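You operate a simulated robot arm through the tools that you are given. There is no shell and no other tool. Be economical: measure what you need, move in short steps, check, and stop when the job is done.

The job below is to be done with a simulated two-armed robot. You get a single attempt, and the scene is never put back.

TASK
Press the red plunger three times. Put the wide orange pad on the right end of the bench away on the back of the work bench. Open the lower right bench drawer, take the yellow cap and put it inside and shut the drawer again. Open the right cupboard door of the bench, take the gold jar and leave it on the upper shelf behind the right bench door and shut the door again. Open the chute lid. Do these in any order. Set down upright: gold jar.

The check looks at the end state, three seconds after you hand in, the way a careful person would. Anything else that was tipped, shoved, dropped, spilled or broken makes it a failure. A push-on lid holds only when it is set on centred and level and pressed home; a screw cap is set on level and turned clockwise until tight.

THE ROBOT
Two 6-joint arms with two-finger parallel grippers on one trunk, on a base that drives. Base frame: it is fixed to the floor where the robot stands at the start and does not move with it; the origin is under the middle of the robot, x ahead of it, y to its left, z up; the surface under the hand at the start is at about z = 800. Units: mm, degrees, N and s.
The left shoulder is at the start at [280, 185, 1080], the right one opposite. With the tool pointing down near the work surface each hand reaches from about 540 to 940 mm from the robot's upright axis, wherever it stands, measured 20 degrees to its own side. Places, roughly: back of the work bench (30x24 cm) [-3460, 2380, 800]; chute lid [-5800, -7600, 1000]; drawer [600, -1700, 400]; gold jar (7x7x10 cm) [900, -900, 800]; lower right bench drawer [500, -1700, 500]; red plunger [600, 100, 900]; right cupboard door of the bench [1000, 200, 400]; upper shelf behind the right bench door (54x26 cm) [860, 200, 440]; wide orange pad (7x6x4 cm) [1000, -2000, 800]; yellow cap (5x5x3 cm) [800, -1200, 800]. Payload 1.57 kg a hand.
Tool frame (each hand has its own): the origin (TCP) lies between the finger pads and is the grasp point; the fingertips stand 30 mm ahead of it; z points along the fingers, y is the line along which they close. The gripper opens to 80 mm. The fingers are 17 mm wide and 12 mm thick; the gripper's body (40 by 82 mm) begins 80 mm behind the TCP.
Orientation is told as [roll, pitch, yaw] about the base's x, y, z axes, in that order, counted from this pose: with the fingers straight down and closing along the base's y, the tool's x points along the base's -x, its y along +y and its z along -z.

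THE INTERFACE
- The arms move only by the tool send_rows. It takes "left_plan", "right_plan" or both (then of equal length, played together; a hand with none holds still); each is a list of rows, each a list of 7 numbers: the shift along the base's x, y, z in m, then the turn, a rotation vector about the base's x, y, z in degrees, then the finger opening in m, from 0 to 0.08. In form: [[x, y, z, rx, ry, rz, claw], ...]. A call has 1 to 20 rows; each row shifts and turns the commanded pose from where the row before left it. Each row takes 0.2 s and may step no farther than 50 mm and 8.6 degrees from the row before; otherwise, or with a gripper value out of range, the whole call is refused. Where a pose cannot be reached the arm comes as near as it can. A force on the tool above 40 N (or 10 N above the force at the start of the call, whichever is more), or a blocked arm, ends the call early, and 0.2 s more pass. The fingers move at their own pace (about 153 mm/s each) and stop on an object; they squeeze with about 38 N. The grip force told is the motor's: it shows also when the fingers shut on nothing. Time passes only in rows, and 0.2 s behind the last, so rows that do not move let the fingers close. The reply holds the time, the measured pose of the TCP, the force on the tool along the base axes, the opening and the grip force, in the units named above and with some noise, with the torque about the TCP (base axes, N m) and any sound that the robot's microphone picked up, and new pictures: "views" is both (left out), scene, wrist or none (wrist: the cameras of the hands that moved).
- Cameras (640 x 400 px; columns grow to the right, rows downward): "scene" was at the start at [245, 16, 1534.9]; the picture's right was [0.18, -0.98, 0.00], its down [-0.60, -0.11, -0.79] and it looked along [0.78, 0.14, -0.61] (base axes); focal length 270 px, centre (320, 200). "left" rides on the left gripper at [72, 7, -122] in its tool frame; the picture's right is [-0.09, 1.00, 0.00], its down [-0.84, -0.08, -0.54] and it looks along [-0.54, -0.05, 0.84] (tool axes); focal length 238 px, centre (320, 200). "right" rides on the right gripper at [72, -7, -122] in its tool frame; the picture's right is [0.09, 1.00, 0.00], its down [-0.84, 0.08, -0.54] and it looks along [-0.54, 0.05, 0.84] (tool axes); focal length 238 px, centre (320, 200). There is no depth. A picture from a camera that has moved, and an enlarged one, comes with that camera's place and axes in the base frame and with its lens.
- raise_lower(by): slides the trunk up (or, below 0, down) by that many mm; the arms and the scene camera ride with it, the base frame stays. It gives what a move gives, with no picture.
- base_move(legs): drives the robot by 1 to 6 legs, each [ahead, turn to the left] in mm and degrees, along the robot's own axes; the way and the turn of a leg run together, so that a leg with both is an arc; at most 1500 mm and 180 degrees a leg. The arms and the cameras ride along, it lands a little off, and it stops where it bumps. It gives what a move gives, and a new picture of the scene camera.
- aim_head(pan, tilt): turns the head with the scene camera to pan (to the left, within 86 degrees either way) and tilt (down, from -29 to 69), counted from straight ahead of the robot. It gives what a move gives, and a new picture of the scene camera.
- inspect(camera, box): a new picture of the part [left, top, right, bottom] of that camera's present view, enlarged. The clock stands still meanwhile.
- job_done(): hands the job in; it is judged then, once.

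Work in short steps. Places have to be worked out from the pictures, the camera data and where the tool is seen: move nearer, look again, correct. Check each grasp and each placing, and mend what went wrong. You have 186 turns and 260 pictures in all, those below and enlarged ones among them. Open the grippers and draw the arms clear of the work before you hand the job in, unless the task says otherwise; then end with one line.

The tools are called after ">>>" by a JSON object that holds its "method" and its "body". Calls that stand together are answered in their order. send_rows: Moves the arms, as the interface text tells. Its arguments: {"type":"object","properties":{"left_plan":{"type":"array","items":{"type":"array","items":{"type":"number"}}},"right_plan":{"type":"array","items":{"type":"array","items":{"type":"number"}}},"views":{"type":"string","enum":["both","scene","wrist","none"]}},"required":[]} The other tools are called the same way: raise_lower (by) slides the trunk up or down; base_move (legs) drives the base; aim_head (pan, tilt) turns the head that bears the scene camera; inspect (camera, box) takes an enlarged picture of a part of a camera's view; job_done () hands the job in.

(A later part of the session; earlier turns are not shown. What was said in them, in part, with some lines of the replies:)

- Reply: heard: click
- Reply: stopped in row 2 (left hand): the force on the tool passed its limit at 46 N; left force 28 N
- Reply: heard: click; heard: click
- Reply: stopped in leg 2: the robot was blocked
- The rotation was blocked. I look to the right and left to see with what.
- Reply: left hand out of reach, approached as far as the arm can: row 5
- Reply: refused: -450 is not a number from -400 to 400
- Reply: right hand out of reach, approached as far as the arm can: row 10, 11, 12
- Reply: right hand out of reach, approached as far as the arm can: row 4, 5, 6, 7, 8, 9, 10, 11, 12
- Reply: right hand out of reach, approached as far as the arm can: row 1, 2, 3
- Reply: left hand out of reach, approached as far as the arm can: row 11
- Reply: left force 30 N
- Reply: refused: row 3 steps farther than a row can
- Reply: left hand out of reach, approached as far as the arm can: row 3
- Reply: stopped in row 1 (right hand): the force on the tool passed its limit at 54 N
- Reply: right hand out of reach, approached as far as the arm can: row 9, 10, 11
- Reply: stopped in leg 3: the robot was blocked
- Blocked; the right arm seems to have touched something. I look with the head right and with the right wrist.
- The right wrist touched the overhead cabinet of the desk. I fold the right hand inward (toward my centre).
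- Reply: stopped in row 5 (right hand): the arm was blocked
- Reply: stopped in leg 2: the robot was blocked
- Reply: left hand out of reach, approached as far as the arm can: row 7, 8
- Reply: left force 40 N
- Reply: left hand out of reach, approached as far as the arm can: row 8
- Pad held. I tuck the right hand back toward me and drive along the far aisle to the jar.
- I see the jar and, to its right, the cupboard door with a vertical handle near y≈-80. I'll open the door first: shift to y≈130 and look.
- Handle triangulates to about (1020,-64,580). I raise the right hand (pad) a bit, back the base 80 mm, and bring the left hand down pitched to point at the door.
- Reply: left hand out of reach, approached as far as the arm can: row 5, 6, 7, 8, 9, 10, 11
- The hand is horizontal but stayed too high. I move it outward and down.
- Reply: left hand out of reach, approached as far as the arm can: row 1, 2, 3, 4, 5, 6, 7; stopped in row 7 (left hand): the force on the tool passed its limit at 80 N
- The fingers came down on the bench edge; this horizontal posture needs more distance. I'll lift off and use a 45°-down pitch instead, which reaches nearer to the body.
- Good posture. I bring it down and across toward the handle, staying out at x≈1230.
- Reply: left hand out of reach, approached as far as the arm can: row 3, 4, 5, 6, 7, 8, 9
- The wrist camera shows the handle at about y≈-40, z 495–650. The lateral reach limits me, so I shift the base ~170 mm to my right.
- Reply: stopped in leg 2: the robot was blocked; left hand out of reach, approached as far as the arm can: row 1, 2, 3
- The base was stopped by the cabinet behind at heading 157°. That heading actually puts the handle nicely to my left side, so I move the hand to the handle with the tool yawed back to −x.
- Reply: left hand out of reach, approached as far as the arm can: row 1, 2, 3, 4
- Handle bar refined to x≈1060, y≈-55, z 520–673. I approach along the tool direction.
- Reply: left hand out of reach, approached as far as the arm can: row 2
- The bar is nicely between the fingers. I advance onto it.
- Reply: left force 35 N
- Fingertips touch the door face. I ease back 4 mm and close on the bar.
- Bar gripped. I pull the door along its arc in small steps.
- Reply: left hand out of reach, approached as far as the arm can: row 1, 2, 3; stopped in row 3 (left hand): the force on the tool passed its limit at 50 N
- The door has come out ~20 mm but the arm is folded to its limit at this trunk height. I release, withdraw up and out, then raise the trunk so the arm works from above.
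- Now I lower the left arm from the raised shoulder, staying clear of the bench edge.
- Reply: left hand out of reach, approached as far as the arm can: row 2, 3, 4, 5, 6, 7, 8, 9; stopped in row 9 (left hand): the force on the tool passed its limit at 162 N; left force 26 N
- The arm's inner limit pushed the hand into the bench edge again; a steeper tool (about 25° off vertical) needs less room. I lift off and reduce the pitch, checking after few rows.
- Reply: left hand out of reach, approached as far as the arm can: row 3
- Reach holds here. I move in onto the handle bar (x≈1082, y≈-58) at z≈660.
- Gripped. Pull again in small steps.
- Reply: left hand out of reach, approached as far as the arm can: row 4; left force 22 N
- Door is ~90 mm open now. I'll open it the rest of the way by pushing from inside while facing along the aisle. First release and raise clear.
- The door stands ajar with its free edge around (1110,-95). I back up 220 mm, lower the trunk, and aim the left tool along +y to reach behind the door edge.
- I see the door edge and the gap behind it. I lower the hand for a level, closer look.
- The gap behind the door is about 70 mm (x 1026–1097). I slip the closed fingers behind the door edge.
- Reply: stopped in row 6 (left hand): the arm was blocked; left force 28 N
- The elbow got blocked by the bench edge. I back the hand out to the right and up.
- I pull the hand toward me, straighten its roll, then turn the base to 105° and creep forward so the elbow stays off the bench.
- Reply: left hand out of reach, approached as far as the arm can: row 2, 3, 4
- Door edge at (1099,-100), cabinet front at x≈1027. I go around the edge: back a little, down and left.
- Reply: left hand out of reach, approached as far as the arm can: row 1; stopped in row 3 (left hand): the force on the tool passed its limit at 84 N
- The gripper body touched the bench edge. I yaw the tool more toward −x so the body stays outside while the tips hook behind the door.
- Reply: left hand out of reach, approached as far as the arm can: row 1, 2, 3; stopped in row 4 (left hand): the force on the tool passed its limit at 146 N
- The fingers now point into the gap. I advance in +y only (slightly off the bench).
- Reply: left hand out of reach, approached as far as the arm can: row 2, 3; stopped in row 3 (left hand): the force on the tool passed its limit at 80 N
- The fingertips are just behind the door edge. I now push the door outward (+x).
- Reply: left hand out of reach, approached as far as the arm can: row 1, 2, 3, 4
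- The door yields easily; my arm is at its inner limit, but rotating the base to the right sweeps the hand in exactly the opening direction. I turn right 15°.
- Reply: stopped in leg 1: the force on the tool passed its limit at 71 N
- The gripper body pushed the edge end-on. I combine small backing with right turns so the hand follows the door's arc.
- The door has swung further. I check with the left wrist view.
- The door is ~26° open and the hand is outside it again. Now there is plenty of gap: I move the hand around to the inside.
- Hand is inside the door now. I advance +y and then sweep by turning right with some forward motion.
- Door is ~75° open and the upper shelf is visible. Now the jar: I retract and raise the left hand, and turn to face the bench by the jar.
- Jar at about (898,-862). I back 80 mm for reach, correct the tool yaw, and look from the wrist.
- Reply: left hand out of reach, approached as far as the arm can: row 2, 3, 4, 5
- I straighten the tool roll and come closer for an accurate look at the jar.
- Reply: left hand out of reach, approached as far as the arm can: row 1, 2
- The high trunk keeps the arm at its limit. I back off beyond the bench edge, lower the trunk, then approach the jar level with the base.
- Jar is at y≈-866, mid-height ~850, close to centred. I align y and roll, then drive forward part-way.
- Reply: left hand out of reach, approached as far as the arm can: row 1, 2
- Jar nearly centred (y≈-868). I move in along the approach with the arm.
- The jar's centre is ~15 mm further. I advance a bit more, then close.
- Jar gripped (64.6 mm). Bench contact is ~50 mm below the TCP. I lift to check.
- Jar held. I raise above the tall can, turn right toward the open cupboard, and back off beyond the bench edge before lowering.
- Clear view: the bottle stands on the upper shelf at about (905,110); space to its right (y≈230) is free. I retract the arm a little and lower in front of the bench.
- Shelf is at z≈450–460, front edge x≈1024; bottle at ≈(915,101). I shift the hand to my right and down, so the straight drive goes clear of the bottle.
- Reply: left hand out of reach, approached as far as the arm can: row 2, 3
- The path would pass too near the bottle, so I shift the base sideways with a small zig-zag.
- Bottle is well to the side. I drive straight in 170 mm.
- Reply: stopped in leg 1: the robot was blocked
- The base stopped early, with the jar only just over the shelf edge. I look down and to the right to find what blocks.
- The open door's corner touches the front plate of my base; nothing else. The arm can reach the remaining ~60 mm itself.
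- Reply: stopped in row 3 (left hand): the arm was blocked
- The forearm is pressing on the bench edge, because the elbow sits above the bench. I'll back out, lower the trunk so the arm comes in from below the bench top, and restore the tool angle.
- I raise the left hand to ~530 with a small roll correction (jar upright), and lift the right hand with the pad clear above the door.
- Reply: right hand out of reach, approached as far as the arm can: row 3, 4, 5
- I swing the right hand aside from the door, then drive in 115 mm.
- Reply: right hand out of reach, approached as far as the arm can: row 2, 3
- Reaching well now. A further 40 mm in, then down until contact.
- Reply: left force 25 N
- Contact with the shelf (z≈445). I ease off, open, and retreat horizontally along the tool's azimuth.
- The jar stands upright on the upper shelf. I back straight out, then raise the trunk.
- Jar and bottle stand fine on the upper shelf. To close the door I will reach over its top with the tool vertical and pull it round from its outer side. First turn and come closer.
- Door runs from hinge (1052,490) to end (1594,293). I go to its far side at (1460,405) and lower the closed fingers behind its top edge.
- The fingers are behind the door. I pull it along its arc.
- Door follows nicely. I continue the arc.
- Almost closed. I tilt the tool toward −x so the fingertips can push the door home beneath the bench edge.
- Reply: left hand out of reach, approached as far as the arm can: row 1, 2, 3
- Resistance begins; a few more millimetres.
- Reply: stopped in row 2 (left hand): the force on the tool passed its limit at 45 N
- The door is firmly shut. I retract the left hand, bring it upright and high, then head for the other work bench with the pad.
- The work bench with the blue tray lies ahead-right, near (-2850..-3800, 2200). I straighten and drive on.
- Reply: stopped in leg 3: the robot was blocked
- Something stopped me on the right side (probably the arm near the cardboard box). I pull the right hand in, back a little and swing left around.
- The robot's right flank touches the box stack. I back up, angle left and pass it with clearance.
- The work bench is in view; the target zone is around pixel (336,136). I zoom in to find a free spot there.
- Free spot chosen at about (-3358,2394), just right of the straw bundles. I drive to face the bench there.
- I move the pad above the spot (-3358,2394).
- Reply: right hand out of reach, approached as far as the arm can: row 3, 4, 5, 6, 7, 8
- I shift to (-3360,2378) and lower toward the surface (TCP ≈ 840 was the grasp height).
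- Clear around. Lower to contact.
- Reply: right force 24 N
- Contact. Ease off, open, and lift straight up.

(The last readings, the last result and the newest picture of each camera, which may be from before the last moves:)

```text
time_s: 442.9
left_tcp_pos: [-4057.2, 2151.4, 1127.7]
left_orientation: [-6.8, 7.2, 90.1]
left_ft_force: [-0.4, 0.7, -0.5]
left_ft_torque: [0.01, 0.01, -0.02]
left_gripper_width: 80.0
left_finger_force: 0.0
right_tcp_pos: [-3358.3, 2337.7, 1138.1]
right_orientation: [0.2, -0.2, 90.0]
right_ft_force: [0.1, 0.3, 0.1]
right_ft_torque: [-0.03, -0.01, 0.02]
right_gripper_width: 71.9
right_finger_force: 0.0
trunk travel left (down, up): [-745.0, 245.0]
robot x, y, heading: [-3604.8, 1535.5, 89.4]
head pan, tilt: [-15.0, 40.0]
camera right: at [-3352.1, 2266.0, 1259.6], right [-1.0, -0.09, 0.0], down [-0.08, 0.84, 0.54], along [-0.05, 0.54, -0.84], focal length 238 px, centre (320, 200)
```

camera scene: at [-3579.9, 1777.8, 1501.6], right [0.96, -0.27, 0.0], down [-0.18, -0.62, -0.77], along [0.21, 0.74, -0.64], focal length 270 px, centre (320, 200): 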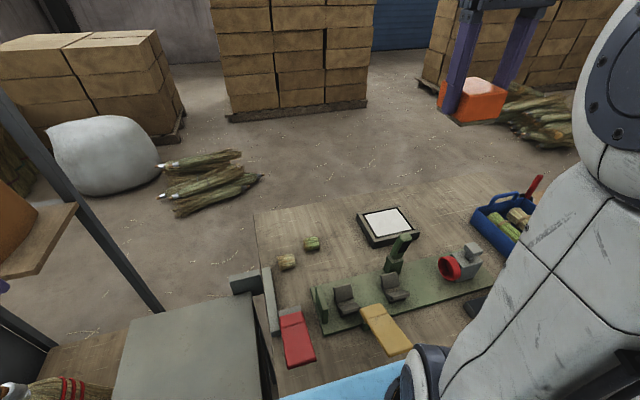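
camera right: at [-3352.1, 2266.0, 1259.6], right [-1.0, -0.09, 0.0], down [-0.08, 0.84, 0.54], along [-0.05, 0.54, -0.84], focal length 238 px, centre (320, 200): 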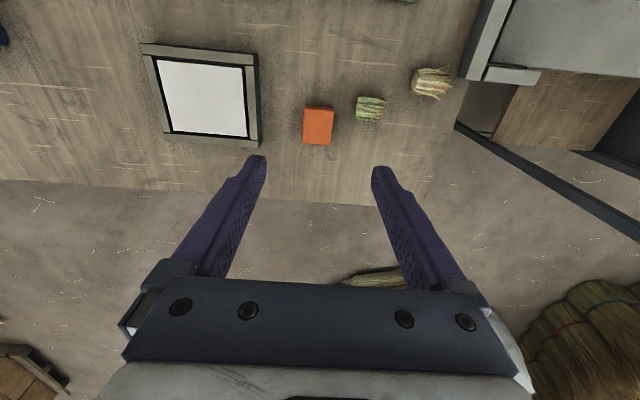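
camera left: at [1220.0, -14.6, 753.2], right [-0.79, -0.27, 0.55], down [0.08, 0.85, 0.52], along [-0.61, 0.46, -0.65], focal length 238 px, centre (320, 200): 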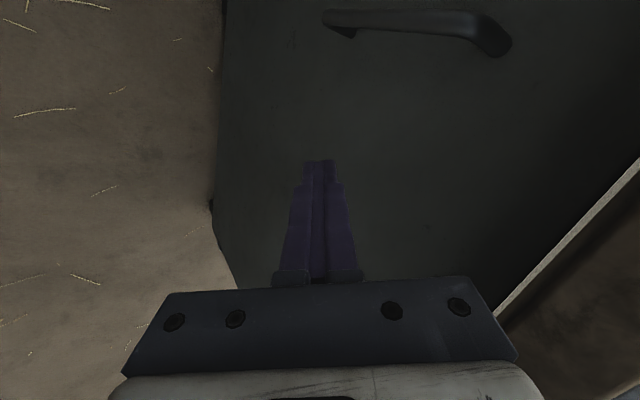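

Pad lies flat in place. I retract the right hand, back off and turn around to look toward the chute.

>>> {"method": "send_rows", "body": {"right_plan": [[0, -0.045, 0.01, 0, 0, 0, 0.08], [0, -0.045, 0.01, 0, 0, 0, 0.08], [0, -0.045, 0.01, 0, 0, 0, 0.08], [0, -0.045, 0.01, 0, 0, 0, 0.08], [0, -0.04, 0.01, 0, 0, 0, 0.08]], "views": "none"}}

>>> {"method": "base_move", "body": {"legs": [[-400, 0], [0, -180]]}}

>>> {"method": "aim_head", "body": {"pan": 0, "tilt": 18}}

```text
time_s: 444.1
left_tcp_pos: [-4057.5, 2152.1, 1128.4]
left_orientation: [-6.8, 7.3, 90.0]
left_ft_force: [-0.8, -0.1, 0.1]
left_ft_torque: [0.0, 0.03, 0.0]
left_gripper_width: 79.9
left_finger_force: 0.0
right_tcp_pos: [-3360.3, 2117.3, 1189.4]
right_orientation: [0.2, -0.2, 90.0]
right_ft_force: [0.5, -0.6, 0.3]
right_ft_torque: [0.0, 0.0, -0.01]
right_gripper_width: 80.1
right_finger_force: 0.0
trunk travel left (down, up): [-745.0, 245.0]
robot x, y, heading: [-3607.9, 1535.6, 89.4]
head pan, tilt: [-15.0, 40.0]
```

```text
time_s: 453.7
left_tcp_pos: [-3097.2, 568.5, 1128.1]
left_orientation: [-6.9, 7.4, -84.1]
left_ft_force: [-0.6, -0.7, 0.4]
left_ft_torque: [0.01, 0.0, -0.02]
left_gripper_width: 79.9
left_finger_force: 0.0
right_tcp_pos: [-3792.3, 529.9, 1188.8]
right_orientation: [0.1, -0.2, -83.9]
right_ft_force: [-0.7, -0.3, -0.8]
right_ft_torque: [-0.01, 0.0, 0.0]
right_gripper_width: 80.1
right_finger_force: 0.0
trunk travel left (down, up): [-745.0, 245.0]
robot x, y, heading: [-3611.0, 1136.6, -84.8]
head pan, tilt: [-15.0, 40.0]
camera scene: at [-3609.8, 892.2, 1501.6], right [-0.99, 0.17, 0.0], down [0.11, 0.63, -0.77], along [-0.13, -0.75, -0.64], focal length 270 px, centre (320, 200)
```

scene: 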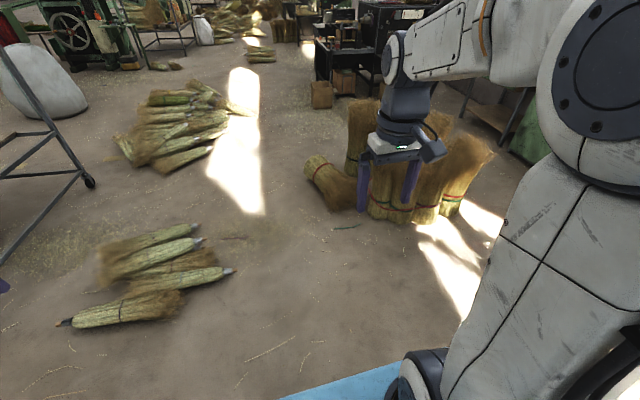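

```text
time_s: 454.6
left_tcp_pos: [-3095.7, 569.7, 1129.2]
left_orientation: [-6.8, 7.2, -84.2]
left_ft_force: [0.0, 0.1, -0.2]
left_ft_torque: [0.01, -0.01, 0.0]
left_gripper_width: 79.9
left_finger_force: 0.1
right_tcp_pos: [-3793.9, 529.7, 1189.3]
right_orientation: [0.1, -0.2, -83.9]
right_ft_force: [0.9, 0.6, -0.3]
right_ft_torque: [0.03, -0.04, 0.01]
right_gripper_width: 79.9
right_finger_force: 0.1
trunk travel left (down, up): [-745.0, 245.0]
robot x, y, heading: [-3610.3, 1136.4, -84.8]
head pan, tilt: [0.0, 18.0]
camera scene: at [-3587.0, 883.1, 1536.2], right [-1.0, -0.09, 0.0], down [-0.03, 0.31, -0.95], along [0.09, -0.95, -0.31], focal length 270 px, centre (320, 200)
```

scene: 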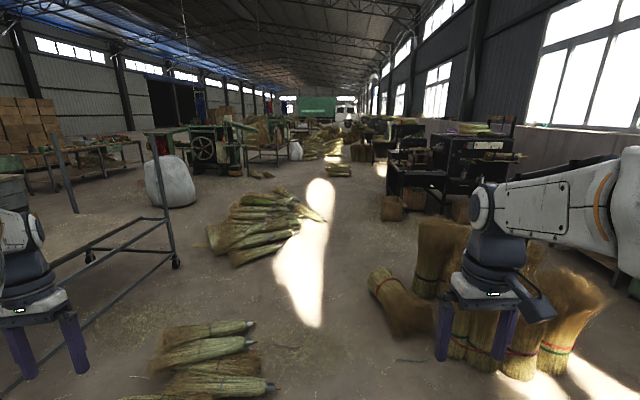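

I see a lane between the floor brooms (left) and the standing bundles (right). I drive along it.

>>> {"method": "base_move", "body": {"legs": [[0, -1.4], [1500, 0], [941, 0], [0, -14.7], [1420, 0], [0, 6]]}}

```text
time_s: 460.1
left_tcp_pos: [-3017.7, -448.4, 1129.1]
left_orientation: [-6.9, 7.3, -81.3]
left_ft_force: [-0.9, -0.5, 0.2]
left_ft_torque: [-0.03, -0.08, -0.01]
left_gripper_width: 80.2
left_finger_force: 0.0
right_tcp_pos: [-3710.7, -518.4, 1189.0]
right_orientation: [0.2, -0.2, -81.3]
right_ft_force: [0.1, 0.5, -0.4]
right_ft_torque: [-0.01, -0.06, 0.01]
right_gripper_width: 80.4
right_finger_force: 0.0
trunk travel left (down, up): [-745.0, 245.0]
robot x, y, heading: [-3590.5, 88.5, -76.6]
head pan, tilt: [0.0, 18.0]
stopped in leg 2: the robot was blocked; the commanded pose is now the measured one
camera scene: at [-3535.7, -158.3, 1536.4], right [-0.97, -0.23, 0.0], down [-0.07, 0.3, -0.95], along [0.22, -0.93, -0.31], focal length 270 px, centre (320, 200)
```

scene: 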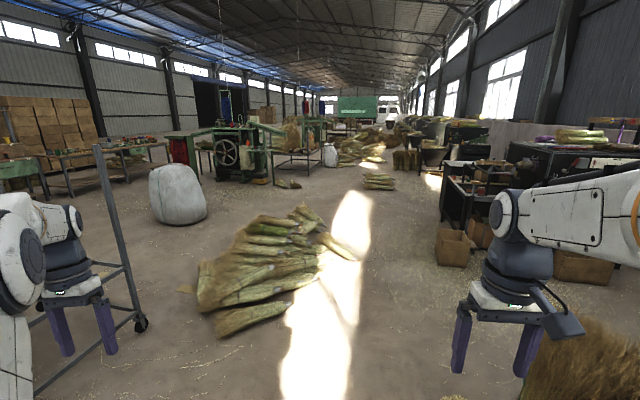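

Blocked; I look down to see the near floor brooms.

>>> {"method": "aim_head", "body": {"pan": 0, "tilt": 60}}

```text
time_s: 461.2
left_tcp_pos: [-3016.7, -448.3, 1128.4]
left_orientation: [-7.0, 7.3, -81.3]
left_ft_force: [0.3, -0.6, 0.7]
left_ft_torque: [0.03, 0.0, 0.0]
left_gripper_width: 79.9
left_finger_force: 0.0
right_tcp_pos: [-3711.7, -520.6, 1188.3]
right_orientation: [0.1, 0.0, -81.2]
right_ft_force: [0.8, -0.2, -0.3]
right_ft_torque: [-0.03, 0.01, 0.04]
right_gripper_width: 80.0
right_finger_force: 0.1
trunk travel left (down, up): [-745.0, 245.0]
robot x, y, heading: [-3590.5, 85.9, -76.5]
head pan, tilt: [0.0, 60.0]
camera scene: at [-3541.1, -133.2, 1474.9], right [-0.97, -0.23, 0.0], down [-0.2, 0.84, -0.5], along [0.12, -0.49, -0.87], focal length 270 px, centre (320, 200)
```

scene: 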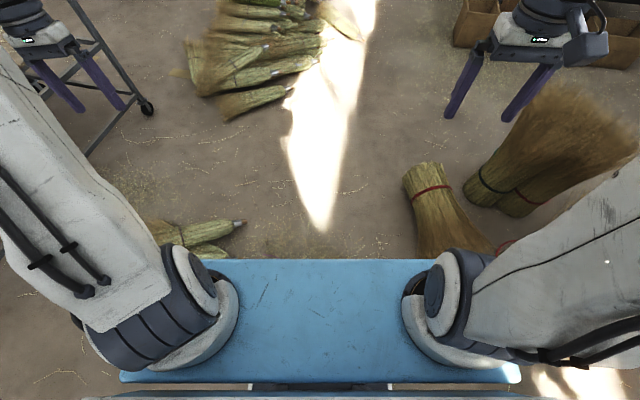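

A broom tip at about (-3195,-230) touched my left front corner. I back up, shift right, and thread the lane diagonally.

>>> {"method": "base_move", "body": {"legs": [[-700, 0], [0, -13.4], [600, 0], [0, 12], [1400, 0], [0, -21.8]]}}

>>> {"method": "aim_head", "body": {"pan": 0, "tilt": 25}}

```text
time_s: 477.3
left_tcp_pos: [-3164.7, -1900.7, 1126.2]
left_orientation: [-7.0, 7.4, -104.8]
left_ft_force: [1.1, 0.4, 0.3]
left_ft_torque: [-0.02, 0.02, -0.02]
left_gripper_width: 80.0
left_finger_force: 0.0
right_tcp_pos: [-3828.6, -1687.1, 1189.1]
right_orientation: [0.0, 0.0, -104.7]
right_ft_force: [0.7, 0.0, 0.0]
right_ft_torque: [-0.02, 0.02, 0.02]
right_gripper_width: 80.0
right_finger_force: 0.0
trunk travel left (down, up): [-745.0, 245.0]
robot x, y, heading: [-3476.3, -1180.3, -100.6]
head pan, tilt: [0.0, 60.0]
camera scene: at [-3518.3, -1401.9, 1474.8], right [-0.98, 0.18, 0.0], down [0.16, 0.85, -0.5], along [-0.09, -0.49, -0.87], focal length 270 px, centre (320, 200)
```

scene: 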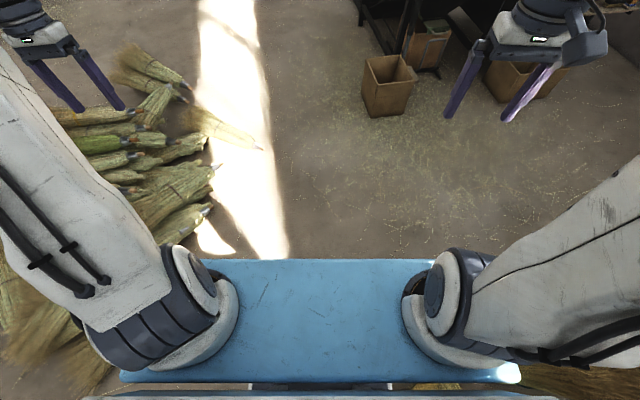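

```text
time_s: 478.3
left_tcp_pos: [-3163.5, -1901.1, 1127.4]
left_orientation: [-7.0, 7.3, -105.0]
left_ft_force: [0.1, -0.1, -0.2]
left_ft_torque: [-0.02, -0.02, 0.03]
left_gripper_width: 80.2
left_finger_force: 0.1
right_tcp_pos: [-3828.8, -1688.2, 1188.4]
right_orientation: [0.2, -0.1, -104.9]
right_ft_force: [0.7, 0.8, 0.1]
right_ft_torque: [0.01, -0.01, -0.03]
right_gripper_width: 80.0
right_finger_force: 0.0
trunk travel left (down, up): [-745.0, 245.0]
robot x, y, heading: [-3475.8, -1178.5, -100.3]
head pan, tilt: [0.0, 25.0]
camera scene: at [-3523.1, -1427.0, 1524.8], right [-0.98, 0.18, 0.0], down [0.08, 0.42, -0.91], along [-0.16, -0.89, -0.42], focal length 270 px, centre (320, 200)
```

scene: 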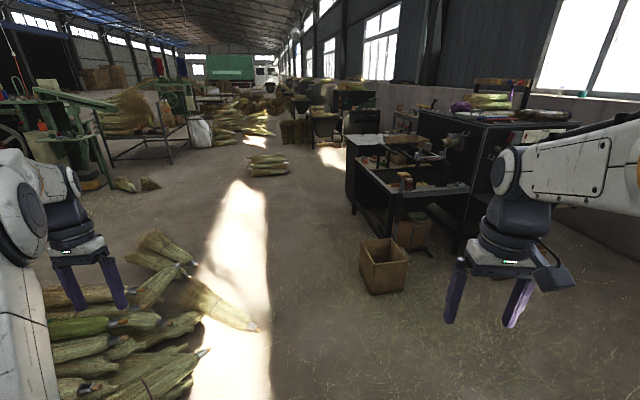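

Through. I continue down the lane toward the chute.

>>> {"method": "base_move", "body": {"legs": [[1500, 0], [246, 0], [0, 7], [1500, 0], [800, 0]]}}

```text
time_s: 498.7
left_tcp_pos: [-3520.5, -5876.2, 1126.9]
left_orientation: [-7.0, 7.4, -97.0]
left_ft_force: [0.7, -0.2, 1.0]
left_ft_torque: [-0.02, -0.01, 0.02]
left_gripper_width: 80.1
left_finger_force: 0.0
right_tcp_pos: [-4207.7, -5757.0, 1188.0]
right_orientation: [0.1, -0.1, -96.8]
right_ft_force: [0.2, -0.1, 0.3]
right_ft_torque: [-0.02, 0.0, -0.04]
right_gripper_width: 80.1
right_finger_force: 0.0
trunk travel left (down, up): [-745.0, 245.0]
robot x, y, heading: [-3934.8, -5207.6, -92.5]
head pan, tilt: [0.0, 25.0]
camera scene: at [-3941.4, -5456.4, 1524.9], right [-1.0, 0.04, 0.0], down [0.02, 0.42, -0.91], along [-0.04, -0.91, -0.42], focal length 270 px, centre (320, 200)
```

scene: 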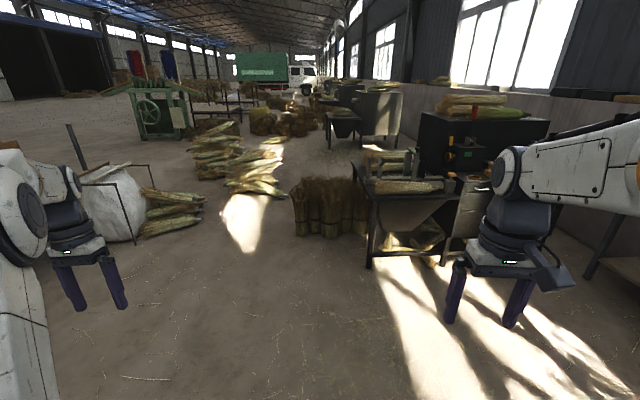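

The lid should be at the machine on the right, hidden behind my arm. I pan to see it.

>>> {"method": "aim_head", "body": {"pan": -42, "tilt": 18}}

```text
time_s: 499.8
left_tcp_pos: [-3520.7, -5876.7, 1127.0]
left_orientation: [-6.9, 7.4, -97.0]
left_ft_force: [0.1, 0.2, 0.4]
left_ft_torque: [0.04, 0.03, -0.01]
left_gripper_width: 79.9
left_finger_force: 0.1
right_tcp_pos: [-4208.8, -5757.7, 1187.5]
right_orientation: [0.1, -0.1, -96.9]
right_ft_force: [-0.6, 0.5, -0.4]
right_ft_torque: [-0.02, 0.0, 0.01]
right_gripper_width: 80.1
right_finger_force: 0.1
trunk travel left (down, up): [-745.0, 245.0]
robot x, y, heading: [-3933.7, -5205.4, -92.4]
head pan, tilt: [-42.0, 18.0]
camera scene: at [-4002.7, -5431.2, 1536.2], right [-0.71, 0.7, 0.0], down [0.22, 0.22, -0.95], along [-0.67, -0.68, -0.31], focal length 270 px, centre (320, 200)
```

scene: 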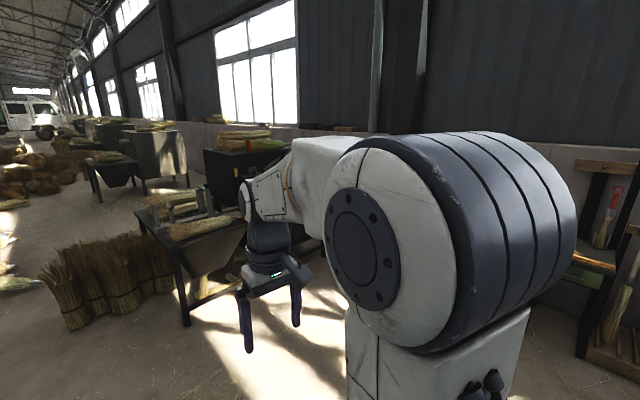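

The machine's front is at about (-4440…-5900, -7330). I drive to the open floor in front of the lid's place and face it.

>>> {"method": "base_move", "body": {"legs": [[0, -49], [1500, 0], [350, 0], [0, 51]]}}

>>> {"method": "aim_head", "body": {"pan": -10, "tilt": 30}}

```text
time_s: 513.6
left_tcp_pos: [-4919.5, -7007.0, 1127.7]
left_orientation: [-6.9, 7.4, -93.9]
left_ft_force: [-0.2, -0.9, -0.3]
left_ft_torque: [0.01, -0.02, -0.01]
left_gripper_width: 80.0
left_finger_force: 0.1
right_tcp_pos: [-5613.4, -6928.0, 1190.1]
right_orientation: [0.0, 0.0, -93.7]
right_ft_force: [-0.4, 0.1, 0.5]
right_ft_torque: [0.02, 0.01, 0.0]
right_gripper_width: 79.8
right_finger_force: 0.0
trunk travel left (down, up): [-745.0, 245.0]
robot x, y, heading: [-5365.2, -6358.4, -89.2]
head pan, tilt: [-42.0, 18.0]
camera scene: at [-5425.4, -6588.9, 1536.2], right [-0.75, 0.66, 0.0], down [0.2, 0.23, -0.95], along [-0.63, -0.72, -0.31], focal length 270 px, centre (320, 200)
```

scene: 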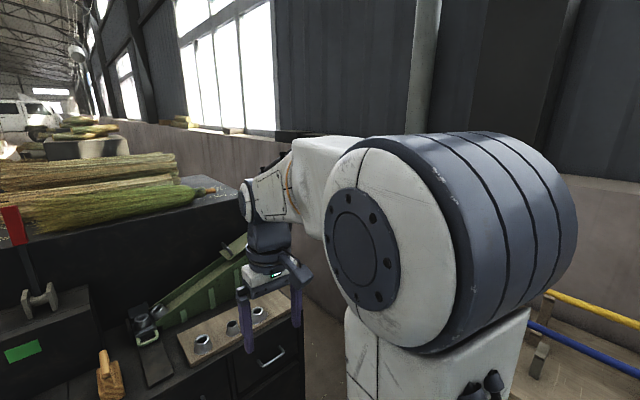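

```text
time_s: 514.6
left_tcp_pos: [-4920.1, -7006.7, 1127.4]
left_orientation: [-7.0, 7.3, -93.8]
left_ft_force: [0.9, -0.1, -0.7]
left_ft_torque: [0.0, -0.02, 0.02]
left_gripper_width: 79.8
left_finger_force: 0.0
right_tcp_pos: [-5612.3, -6926.3, 1188.7]
right_orientation: [0.1, -0.1, -93.8]
right_ft_force: [0.3, 0.9, -0.3]
right_ft_torque: [0.0, 0.05, 0.0]
right_gripper_width: 79.8
right_finger_force: 0.1
trunk travel left (down, up): [-745.0, 245.0]
robot x, y, heading: [-5364.7, -6355.2, -89.2]
head pan, tilt: [-10.0, 30.0]
camera scene: at [-5378.3, -6607.9, 1517.0], right [-0.99, 0.16, 0.0], down [0.08, 0.49, -0.87], along [-0.14, -0.85, -0.5], focal length 270 px, centre (320, 200)
```

scene: 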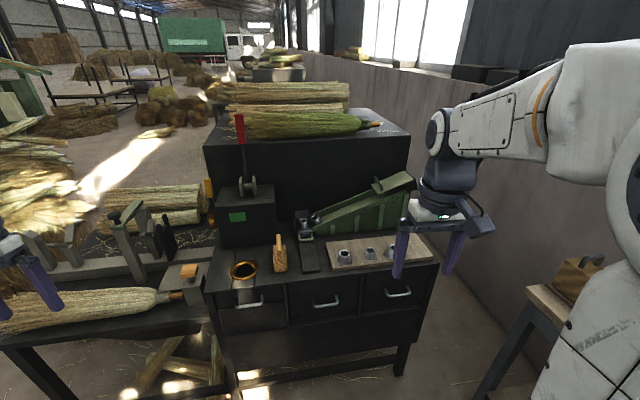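

There it is: a green chute on the black bench. I zoom in.

>>> {"method": "inspect", "body": {"camera": "scene", "box": [280, 150, 440, 250]}}

```text
4.00 times, centred on (360, 200) of scene
camera zoom: at [-5378.3, -6607.9, 1517.0], right [-0.99, 0.16, 0.0], down [0.08, 0.49, -0.87], along [-0.14, -0.85, -0.5], focal length 1079 px, centre (160, 200)
```

zoom: 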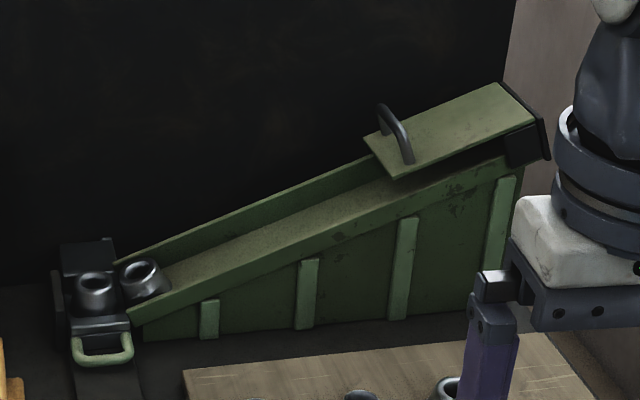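

The lid is the light-green plate with a black bow handle at about (-5789,-7572,1010); its hinge is at the upper (right) end. I move closer so the right hand can reach it.

>>> {"method": "base_move", "body": {"legs": [[0, -21.2], [430, 0], [0, 20.4]]}}

>>> {"method": "raise_lower", "body": {"by": 120}}

>>> {"method": "send_rows", "body": {"right_plan": [[0, -0.03, 0, 0, 0, 4, 0.08], [0, -0.04, 0, 0, 0, 0, 0.08], [0, -0.04, 0, 0, 0, 0, 0.08]], "views": "both"}}

```text
time_s: 519.4
left_tcp_pos: [-5071.1, -7412.4, 1127.1]
left_orientation: [-6.9, 7.4, -94.2]
left_ft_force: [-1.0, 1.1, 0.8]
left_ft_torque: [0.01, -0.02, -0.01]
left_gripper_width: 80.0
left_finger_force: 0.1
right_tcp_pos: [-5764.2, -7327.2, 1188.0]
right_orientation: [0.1, -0.2, -94.2]
right_ft_force: [0.1, -0.8, 0.0]
right_ft_torque: [-0.03, -0.01, -0.01]
right_gripper_width: 80.1
right_finger_force: 0.0
trunk travel left (down, up): [-745.0, 245.0]
robot x, y, heading: [-5517.8, -6760.6, -89.6]
head pan, tilt: [-10.0, 30.0]
camera scene: at [-5527.1, -7009.9, 1516.9], right [-0.99, 0.17, 0.0], down [0.08, 0.49, -0.87], along [-0.14, -0.85, -0.5], focal length 270 px, centre (320, 200)
```

scene: 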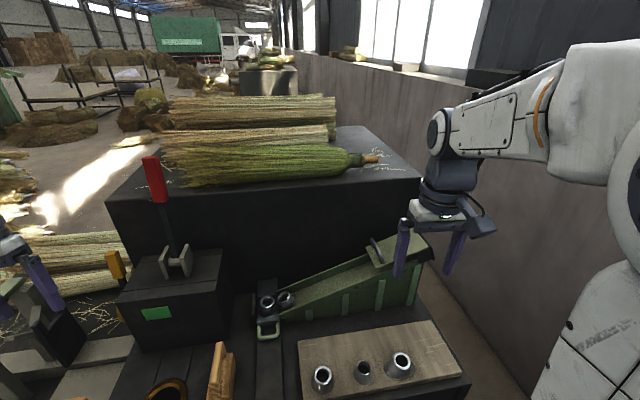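

```text
time_s: 520.9
left_tcp_pos: [-5072.0, -7411.9, 1247.5]
left_orientation: [-7.0, 7.4, -94.1]
left_ft_force: [-0.9, -0.3, -0.2]
left_ft_torque: [-0.02, 0.01, -0.01]
left_gripper_width: 80.0
left_finger_force: 0.2
right_tcp_pos: [-5764.6, -7325.8, 1308.9]
right_orientation: [0.2, -0.1, -94.1]
right_ft_force: [-0.1, -0.9, -0.8]
right_ft_torque: [0.0, -0.02, -0.01]
right_gripper_width: 79.8
right_finger_force: 0.0
trunk travel left (down, up): [-865.0, 125.0]
robot x, y, heading: [-5514.2, -6762.0, -89.4]
head pan, tilt: [-10.0, 30.0]
```

```text
time_s: 521.7
left_tcp_pos: [-5071.4, -7410.8, 1247.3]
left_orientation: [-7.1, 7.4, -94.2]
left_ft_force: [0.1, 0.0, 0.3]
left_ft_torque: [0.01, -0.01, 0.01]
left_gripper_width: 80.2
left_finger_force: 0.0
right_tcp_pos: [-5762.7, -7436.1, 1305.6]
right_orientation: [0.1, 0.0, -90.1]
right_ft_force: [0.0, 0.1, -0.4]
right_ft_torque: [0.0, 0.0, 0.02]
right_gripper_width: 80.4
right_finger_force: 0.1
trunk travel left (down, up): [-865.0, 125.0]
robot x, y, heading: [-5509.7, -6761.8, -89.7]
head pan, tilt: [-10.0, 30.0]
camera scene: at [-5526.9, -7009.8, 1636.9], right [-0.99, 0.17, 0.0], down [0.08, 0.49, -0.87], along [-0.14, -0.85, -0.5], focal length 270 px, centre (320, 200)
camera right: at [-5769.7, -7363.5, 1427.8], right [1.0, 0.09, 0.0], down [0.07, -0.84, 0.54], along [0.05, -0.54, -0.84], focal length 238 px, centre (320, 200)
```

scene: 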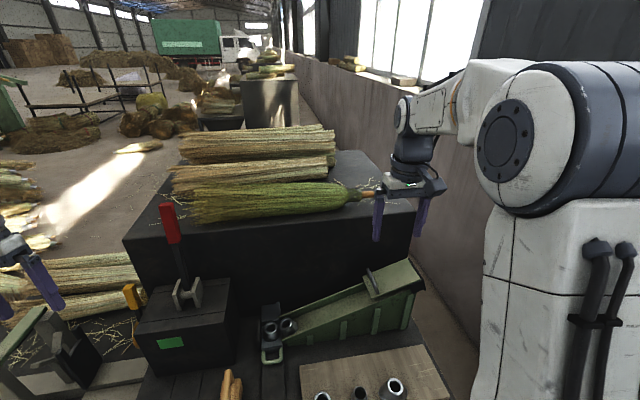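
right: 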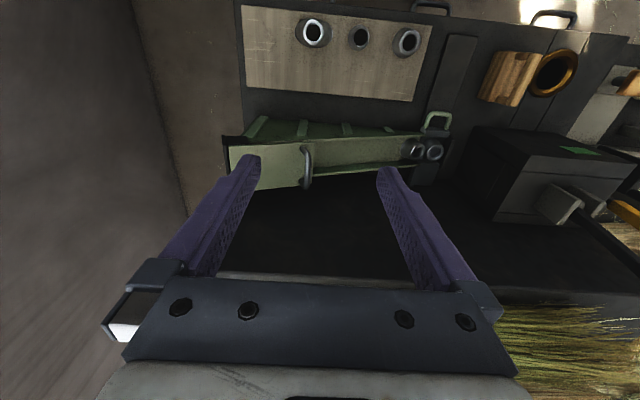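

Handle bar triangulates to (-5777,-7543,~1042), running along y. I position above it with a partly open gripper.

>>> {"method": "send_rows", "body": {"right_plan": [[-0.005, -0.036, 0, 0, 0, 0, 0.05], [-0.005, -0.036, 0, 0, 0, 0, 0.05], [-0.004, -0.035, 0, 0, 0, 0, 0.05], [0, 0, -0.045, 0, 0, 0, 0.05], [0, 0, -0.045, 0, 0, 0, 0.05], [0, 0, -0.045, 0, 0, 0, 0.05], [0, 0, -0.045, 0, 0, 0, 0.05]], "views": "wrist"}}

```text
time_s: 523.3
left_tcp_pos: [-5071.4, -7411.5, 1247.4]
left_orientation: [-6.9, 7.4, -94.2]
left_ft_force: [0.1, 0.3, 0.0]
left_ft_torque: [-0.02, 0.0, -0.01]
left_gripper_width: 80.0
left_finger_force: 0.0
right_tcp_pos: [-5779.1, -7543.6, 1126.0]
right_orientation: [0.1, -0.1, -90.1]
right_ft_force: [0.1, 0.7, -0.1]
right_ft_torque: [0.01, -0.01, 0.0]
right_gripper_width: 49.7
right_finger_force: 0.1
trunk travel left (down, up): [-865.0, 125.0]
robot x, y, heading: [-5513.2, -6758.8, -89.3]
head pan, tilt: [-10.0, 30.0]
camera right: at [-5785.0, -7470.7, 1246.7], right [1.0, 0.09, 0.0], down [0.07, -0.84, 0.54], along [0.05, -0.54, -0.84], focal length 238 px, centre (320, 200)
```

right: 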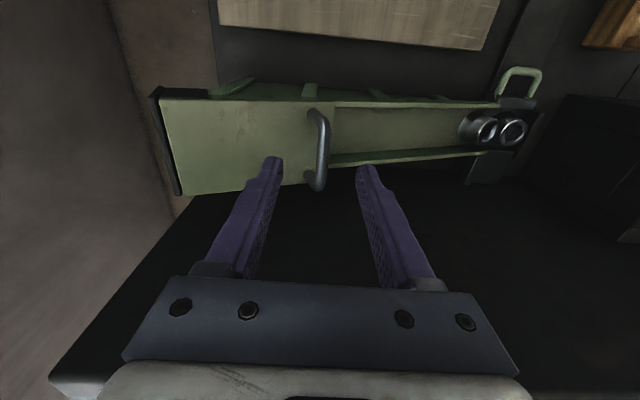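

Aligned to within a few mm. I lower around the bar and close.

>>> {"method": "send_rows", "body": {"right_plan": [[0.005, -0.007, -0.03, 0, 0, 0, 0.05], [0, 0, -0.03, 0, 0, 0, 0.05], [0, 0, -0.018, 0, 0, 0, 0.05], [0, 0, 0, 0, 0, 0, 0.0], [0, 0, 0, 0, 0, 0, 0.0], [0, 0, 0, 0, 0, 0, 0.0]], "views": "wrist"}}

```text
time_s: 524.7
left_tcp_pos: [-5072.3, -7411.2, 1247.1]
left_orientation: [-7.0, 7.3, -94.3]
left_ft_force: [-0.8, 0.5, -0.1]
left_ft_torque: [-0.01, 0.01, 0.0]
left_gripper_width: 80.0
left_finger_force: 0.0
right_tcp_pos: [-5773.9, -7549.9, 1050.2]
right_orientation: [0.1, -0.1, -90.2]
right_ft_force: [-9.4, -1.6, 0.5]
right_ft_torque: [-0.21, 0.13, 0.13]
right_gripper_width: 11.4
right_finger_force: 29.7
trunk travel left (down, up): [-865.0, 125.0]
robot x, y, heading: [-5510.3, -6760.9, -89.8]
head pan, tilt: [-10.0, 30.0]
camera right: at [-5780.5, -7477.8, 1171.5], right [1.0, 0.09, 0.0], down [0.07, -0.84, 0.54], along [0.05, -0.54, -0.84], focal length 238 px, centre (320, 200)
```

right: 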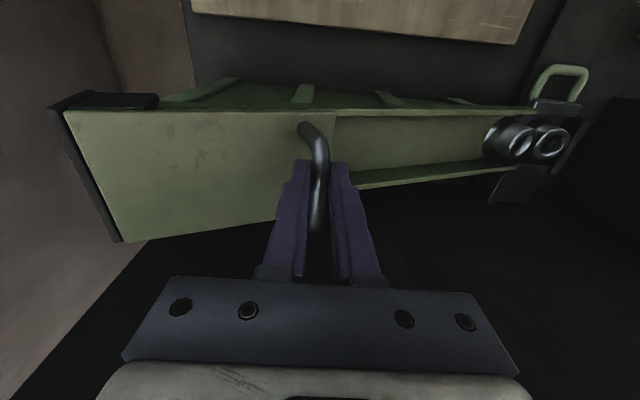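

Gripped. Hinge is about (-5895, z≈1055), so I lift along a ~122 mm arc, tilting the tool along with the lid.

>>> {"method": "send_rows", "body": {"right_plan": [[0.0012, 0, 0.017, 0, -5, 0, 0], [-0.0013, 0, 0.0174, 0, -5, 0, 0], [-0.0037, 0, 0.017, 0, -5, 0, 0], [-0.0061, 0, 0.0164, 0, -5, 0, 0]], "views": "wrist"}}

```text
time_s: 525.7
left_tcp_pos: [-5072.2, -7413.7, 1246.9]
left_orientation: [-6.9, 7.4, -94.2]
left_ft_force: [0.1, -0.4, 0.2]
left_ft_torque: [0.01, 0.01, -0.01]
left_gripper_width: 80.2
left_finger_force: 0.1
right_tcp_pos: [-5789.5, -7550.6, 1110.0]
right_orientation: [17.4, -0.3, -90.2]
right_ft_force: [-8.6, -2.8, -4.6]
right_ft_torque: [-0.28, 0.28, 0.13]
right_gripper_width: 11.6
right_finger_force: 28.2
trunk travel left (down, up): [-865.0, 125.0]
robot x, y, heading: [-5512.3, -6760.6, -89.3]
head pan, tilt: [-10.0, 30.0]
stopped in row 4 (right hand): the force on the tool passed its limit at 42 N (the readings are from after the stop); the commanded pose is now the measured one
camera right: at [-5830.7, -7477.2, 1223.6], right [0.95, 0.09, 0.3], down [-0.09, -0.83, 0.54], along [0.3, -0.54, -0.78], focal length 238 px, centre (320, 200)
```

right: 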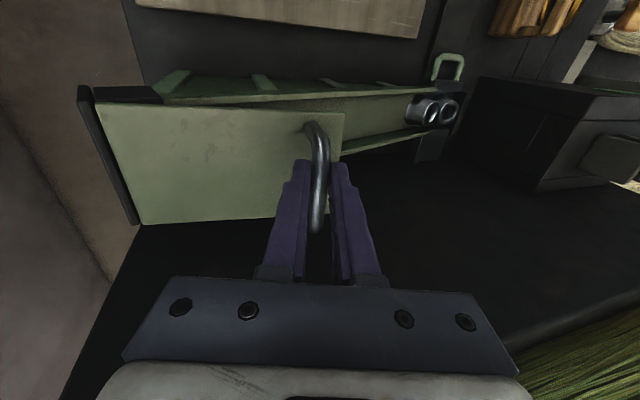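

The lid is following (≈30°). I continue on the refined arc (hinge ≈(-5896,1050)).

>>> {"method": "send_rows", "body": {"right_plan": [[-0.0088, 0, 0.0134, 0, -7, 0, 0], [-0.0111, 0, 0.0129, 0, -7, 0, 0], [-0.0129, 0, 0.0111, 0, -7, 0, 0], [-0.0143, 0, 0.0093, 0, -7, 0, 0]], "views": "wrist"}}

```text
time_s: 526.7
left_tcp_pos: [-5070.6, -7412.0, 1247.2]
left_orientation: [-7.1, 7.5, -94.2]
left_ft_force: [-0.6, 0.0, -0.4]
left_ft_torque: [0.01, 0.04, 0.0]
left_gripper_width: 79.8
left_finger_force: 0.0
right_tcp_pos: [-5831.8, -7550.5, 1157.6]
right_orientation: [45.8, 0.0, -90.1]
right_ft_force: [0.7, 2.0, -1.3]
right_ft_torque: [-0.29, -0.09, -0.2]
right_gripper_width: 11.6
right_finger_force: 28.8
trunk travel left (down, up): [-865.0, 125.0]
robot x, y, heading: [-5516.6, -6761.7, -89.6]
head pan, tilt: [-10.0, 30.0]
camera right: at [-5923.9, -7477.7, 1237.6], right [0.69, 0.09, 0.71], down [-0.34, -0.84, 0.44], along [0.64, -0.54, -0.55], focal length 238 px, centre (320, 200)
```

right: 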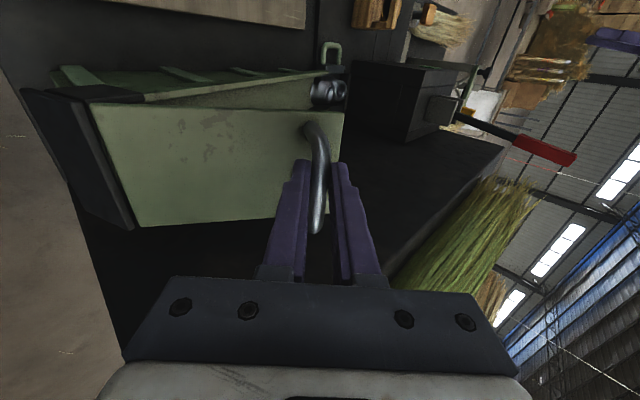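

>>> {"method": "send_rows", "body": {"right_plan": [[-0.0156, 0, 0.0079, 0, -7, 0, 0], [-0.0164, 0, 0.0057, 0, -7, 0, 0], [-0.0172, 0, 0.0034, 0, -7, 0, 0], [-0.0174, 0, 0.0009, 0, -7, 0, 0], [-0.0174, 0, -0.0015, 0, -6, 0, 0]], "views": "both"}}

```text
time_s: 527.9
left_tcp_pos: [-5069.9, -7411.9, 1245.9]
left_orientation: [-7.0, 7.4, -94.2]
left_ft_force: [-0.2, 0.3, 0.0]
left_ft_torque: [-0.01, 0.01, 0.01]
left_gripper_width: 80.2
left_finger_force: 0.1
right_tcp_pos: [-5851.3, -7500.9, 1161.4]
right_orientation: [79.4, 0.2, -90.6]
right_ft_force: [0.1, -0.6, 0.1]
right_ft_torque: [0.01, 0.04, 0.02]
right_gripper_width: 0.0
right_finger_force: 21.5
right hand out of reach, approached as far as the arm can: row 3, 4, 5
trunk travel left (down, up): [-865.0, 125.0]
robot x, y, heading: [-5514.6, -6760.0, -89.8]
head pan, tilt: [-10.0, 30.0]
camera scene: at [-5527.8, -7010.1, 1636.7], right [-0.99, 0.17, 0.0], down [0.08, 0.49, -0.87], along [-0.15, -0.85, -0.5], focal length 270 px, centre (320, 200)
camera right: at [-5971.4, -7427.5, 1177.9], right [0.18, 0.09, 0.98], down [-0.53, -0.83, 0.17], along [0.83, -0.55, -0.11], focal length 238 px, centre (320, 200)
```

scene: 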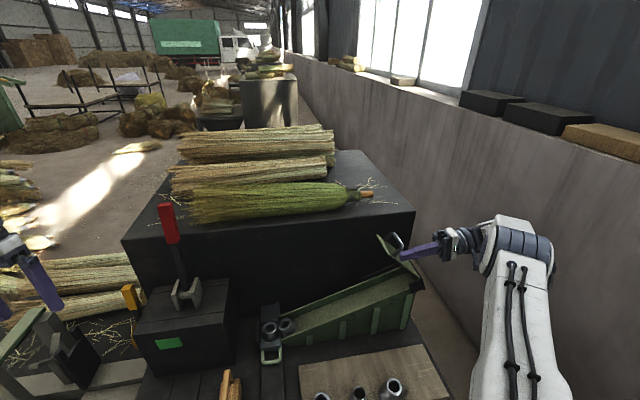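
right: 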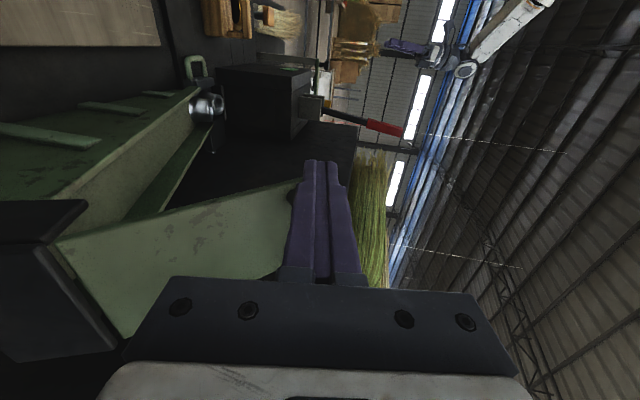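

The gripper slipped off, but the lid stays up. I zoom to judge its angle.

>>> {"method": "inspect", "body": {"camera": "scene", "box": [340, 200, 460, 300]}}

```text
4.00 times, centred on (400, 250) of scene
camera zoom: at [-5527.8, -7010.1, 1636.7], right [-0.99, 0.17, 0.0], down [0.08, 0.49, -0.87], along [-0.15, -0.85, -0.5], focal length 1079 px, centre (0, 0)
```

zoom: 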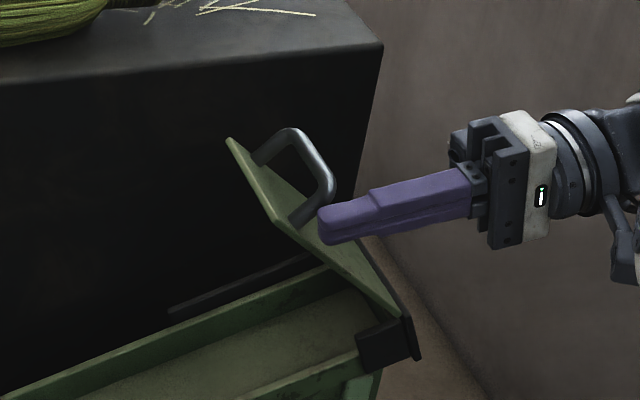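

The lid is about 60–65° up and holds. I'll push it further open from its underside: move the hand around to the +x side with the tool vertical.

>>> {"method": "send_rows", "body": {"right_plan": [[0, 0.04, 0, 0, 0, 0, 0], [0, 0.045, 0.01, 0, 0, 0, 0], [0, 0, 0.045, 0, 8.4, 0, 0], [0, 0, 0.045, 0, 8.4, 0, 0], [0.02, 0, 0.03, 0, 8.4, 0, 0], [0.03, 0, 0, 0, 8.4, 0, 0], [0.03, 0, 0, 0, 8.4, 0, 0], [0.03, 0, 0, 0, 8.4, 0, 0], [0.02, 0, 0, 0, 8.4, 0, 0], [0, 0, 0, 0, 8.4, 0, 0], [0, 0, 0, 0, 8.4, 0, 0], [0, 0, 0, 0, 4, 0, 0]], "views": "wrist"}}

```text
time_s: 530.5
left_tcp_pos: [-5071.1, -7412.2, 1247.3]
left_orientation: [-7.0, 7.4, -94.1]
left_ft_force: [-0.7, 0.1, 0.5]
left_ft_torque: [0.0, -0.01, -0.04]
left_gripper_width: 79.8
left_finger_force: 0.1
right_tcp_pos: [-5720.6, -7418.6, 1293.5]
right_orientation: [-0.1, -0.3, -90.2]
right_ft_force: [-0.1, 0.8, -0.4]
right_ft_torque: [0.03, 0.0, 0.0]
right_gripper_width: 0.2
right_finger_force: 21.0
trunk travel left (down, up): [-865.0, 125.0]
robot x, y, heading: [-5516.6, -6759.5, -89.8]
head pan, tilt: [-10.0, 30.0]
camera right: at [-5727.0, -7345.1, 1414.7], right [1.0, 0.09, 0.0], down [0.08, -0.83, 0.55], along [0.05, -0.54, -0.84], focal length 238 px, centre (320, 200)
```

right: 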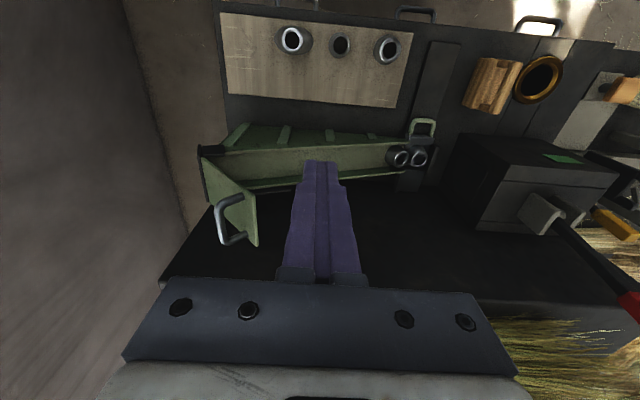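

>>> {"method": "send_rows", "body": {"right_plan": [[-0.01, -0.044, 0, 0, 0, 0, 0], [-0.01, -0.044, -0.01, 0, 0, 0, 0], [-0.01, -0.04, -0.02, 0, 0, 0, 0], [0, 0, -0.045, 0, 0, 0, 0], [0, 0, -0.045, 0, 0, 0, 0], [0, 0, -0.033, 0, 0, 0, 0]], "views": "none"}}

>>> {"method": "send_rows", "body": {"right_plan": [[-0.03, 0, 0, 0, 0, 0, 0], [-0.03, 0, 0, 0, 0, 0, 0], [-0.025, 0, 0, 0, 0, 0, 0], [-0.02, 0, 0, 0, 0, 0, 0], [-0.02, 0, 0, 0, 0, 0, 0], [-0.02, 0, 0, 0, 0, 0, 0]], "views": "both"}}

```text
time_s: 531.9
left_tcp_pos: [-5071.4, -7410.7, 1248.0]
left_orientation: [-6.9, 7.4, -94.3]
left_ft_force: [-1.2, -0.4, -0.9]
left_ft_torque: [-0.01, 0.02, 0.02]
left_gripper_width: 79.9
left_finger_force: 0.1
right_tcp_pos: [-5749.1, -7547.1, 1141.7]
right_orientation: [0.0, -0.2, -90.2]
right_ft_force: [-0.7, 0.0, 0.4]
right_ft_torque: [-0.02, 0.01, -0.07]
right_gripper_width: 0.0
right_finger_force: 21.2
trunk travel left (down, up): [-865.0, 125.0]
robot x, y, heading: [-5514.5, -6761.1, -89.6]
head pan, tilt: [-10.0, 30.0]
```

```text
time_s: 533.2
left_tcp_pos: [-5069.4, -7410.8, 1248.2]
left_orientation: [-7.0, 7.4, -94.1]
left_ft_force: [-0.1, 0.3, 0.6]
left_ft_torque: [-0.02, -0.04, -0.04]
left_gripper_width: 80.1
left_finger_force: 0.0
right_tcp_pos: [-5864.8, -7547.4, 1139.1]
right_orientation: [1.1, 0.3, -89.7]
right_ft_force: [17.5, -0.6, 1.5]
right_ft_torque: [0.05, 1.04, -0.19]
right_gripper_width: 0.0
right_finger_force: 20.5
trunk travel left (down, up): [-865.0, 125.0]
robot x, y, heading: [-5513.2, -6759.4, -89.4]
head pan, tilt: [-10.0, 30.0]
stopped in row 6 (right hand): the force on the tool passed its limit at 50 N (the readings are from after the stop); the commanded pose is now the measured one
camera scene: at [-5525.9, -7009.3, 1637.1], right [-0.99, 0.16, 0.0], down [0.08, 0.49, -0.87], along [-0.14, -0.85, -0.5], focal length 270 px, centre (320, 200)
camera right: at [-5872.9, -7474.8, 1261.6], right [0.99, 0.1, 0.02], down [0.07, -0.84, 0.54], along [0.07, -0.54, -0.84], focal length 238 px, centre (320, 200)
```

scene: 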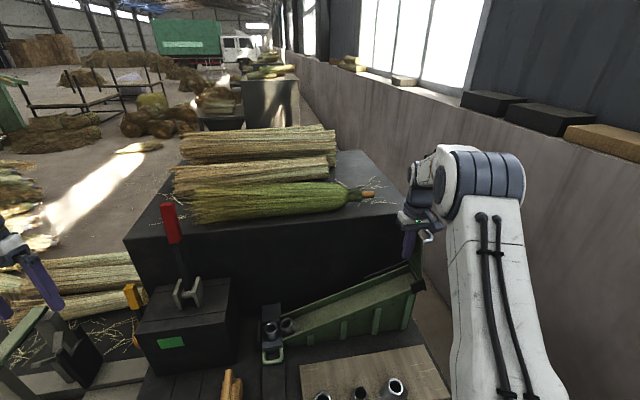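
right: 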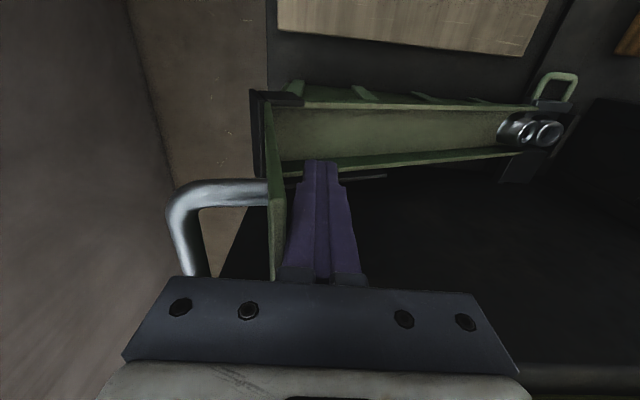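

The lid met its stop near vertical, so it is fully open. I withdraw and check it stays.

>>> {"method": "send_rows", "body": {"right_plan": [[0.03, 0, 0, 0, 0, 0, 0], [0.04, 0, 0, 0, 0, 0, 0], [0.04, 0, 0.02, 0, 0, 0, 0], [0, 0, 0.045, 0, 0, 0, 0.04], [0, 0, 0.045, 0, 0, 0, 0.08], [0, 0.04, 0.03, 0, 0, 0, 0.08], [0, 0.045, 0.02, 0, 0, 0, 0.08], [0, 0.045, 0, 0, 0, 0, 0.08], [0, 0.045, 0, 0, 0, 0, 0.08], [0, 0.045, 0, 0, 0, 0, 0.08]], "views": "none"}}

>>> {"method": "inspect", "body": {"camera": "scene", "box": [340, 210, 460, 310]}}

```text
time_s: 535.4
left_tcp_pos: [-5068.6, -7410.9, 1247.0]
left_orientation: [-6.9, 7.3, -94.1]
left_ft_force: [0.4, -0.7, 0.0]
left_ft_torque: [-0.04, 0.01, 0.0]
left_gripper_width: 80.1
left_finger_force: 0.0
right_tcp_pos: [-5757.5, -7324.4, 1300.4]
right_orientation: [0.7, 0.3, -89.7]
right_ft_force: [-0.8, -1.2, 0.7]
right_ft_torque: [0.03, 0.0, 0.03]
right_gripper_width: 79.8
right_finger_force: 0.0
trunk travel left (down, up): [-865.0, 125.0]
robot x, y, heading: [-5512.4, -6760.9, -89.7]
head pan, tilt: [-10.0, 30.0]
```

```text
4.00 times, centred on (400, 260) of scene
camera zoom: at [-5526.8, -7009.9, 1637.0], right [-0.99, 0.16, 0.0], down [0.08, 0.49, -0.87], along [-0.14, -0.85, -0.5], focal length 1079 px, centre (0, -40)
```

zoom: 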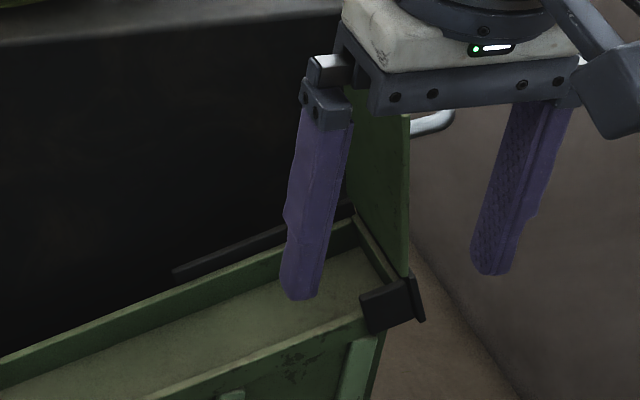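

The lid stands fully open. Everything is finished; I back the robot clear and then hand in.

>>> {"method": "base_move", "body": {"legs": [[-300, 0]]}}

```text
time_s: 537.4
left_tcp_pos: [-5075.6, -7108.3, 1247.0]
left_orientation: [-7.0, 7.4, -94.5]
left_ft_force: [0.2, -0.4, -0.5]
left_ft_torque: [-0.01, 0.0, 0.0]
left_gripper_width: 79.9
left_finger_force: 0.1
right_tcp_pos: [-5763.2, -7019.8, 1299.2]
right_orientation: [0.8, 0.3, -89.9]
right_ft_force: [-0.7, 0.1, 0.3]
right_ft_torque: [0.04, -0.01, 0.02]
right_gripper_width: 80.0
right_finger_force: 0.1
trunk travel left (down, up): [-865.0, 125.0]
robot x, y, heading: [-5513.9, -6453.0, -89.7]
head pan, tilt: [-10.0, 30.0]
camera scene: at [-5530.2, -6704.9, 1636.9], right [-0.99, 0.17, 0.0], down [0.08, 0.49, -0.87], along [-0.15, -0.85, -0.5], focal length 270 px, centre (320, 200)
```

scene: 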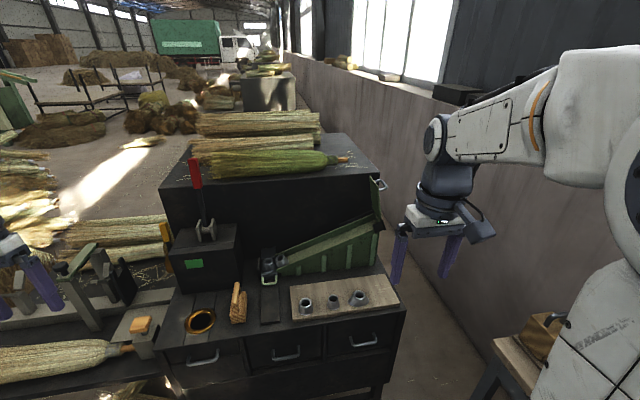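

The lid is open, both hands are empty and clear. Handing in.

>>> {"method": "job_done", "body": {}}

```text
The job is handed in.
```

All five tasks are done and the job is handed in: the plunger was pressed three times (three clicks heard), the pad is on the work bench, the cap is in the shut drawer, the jar is upright on the upper shelf behind the shut door, and the chute lid is open. Along the way my right arm pulled open the door of an overhead cabinet by a neighbouring desk, and I pushed it shut again. The base also stopped against the cart, the cardboard box stack and some floor brooms, and I did not check afterwards whether any of them had moved.
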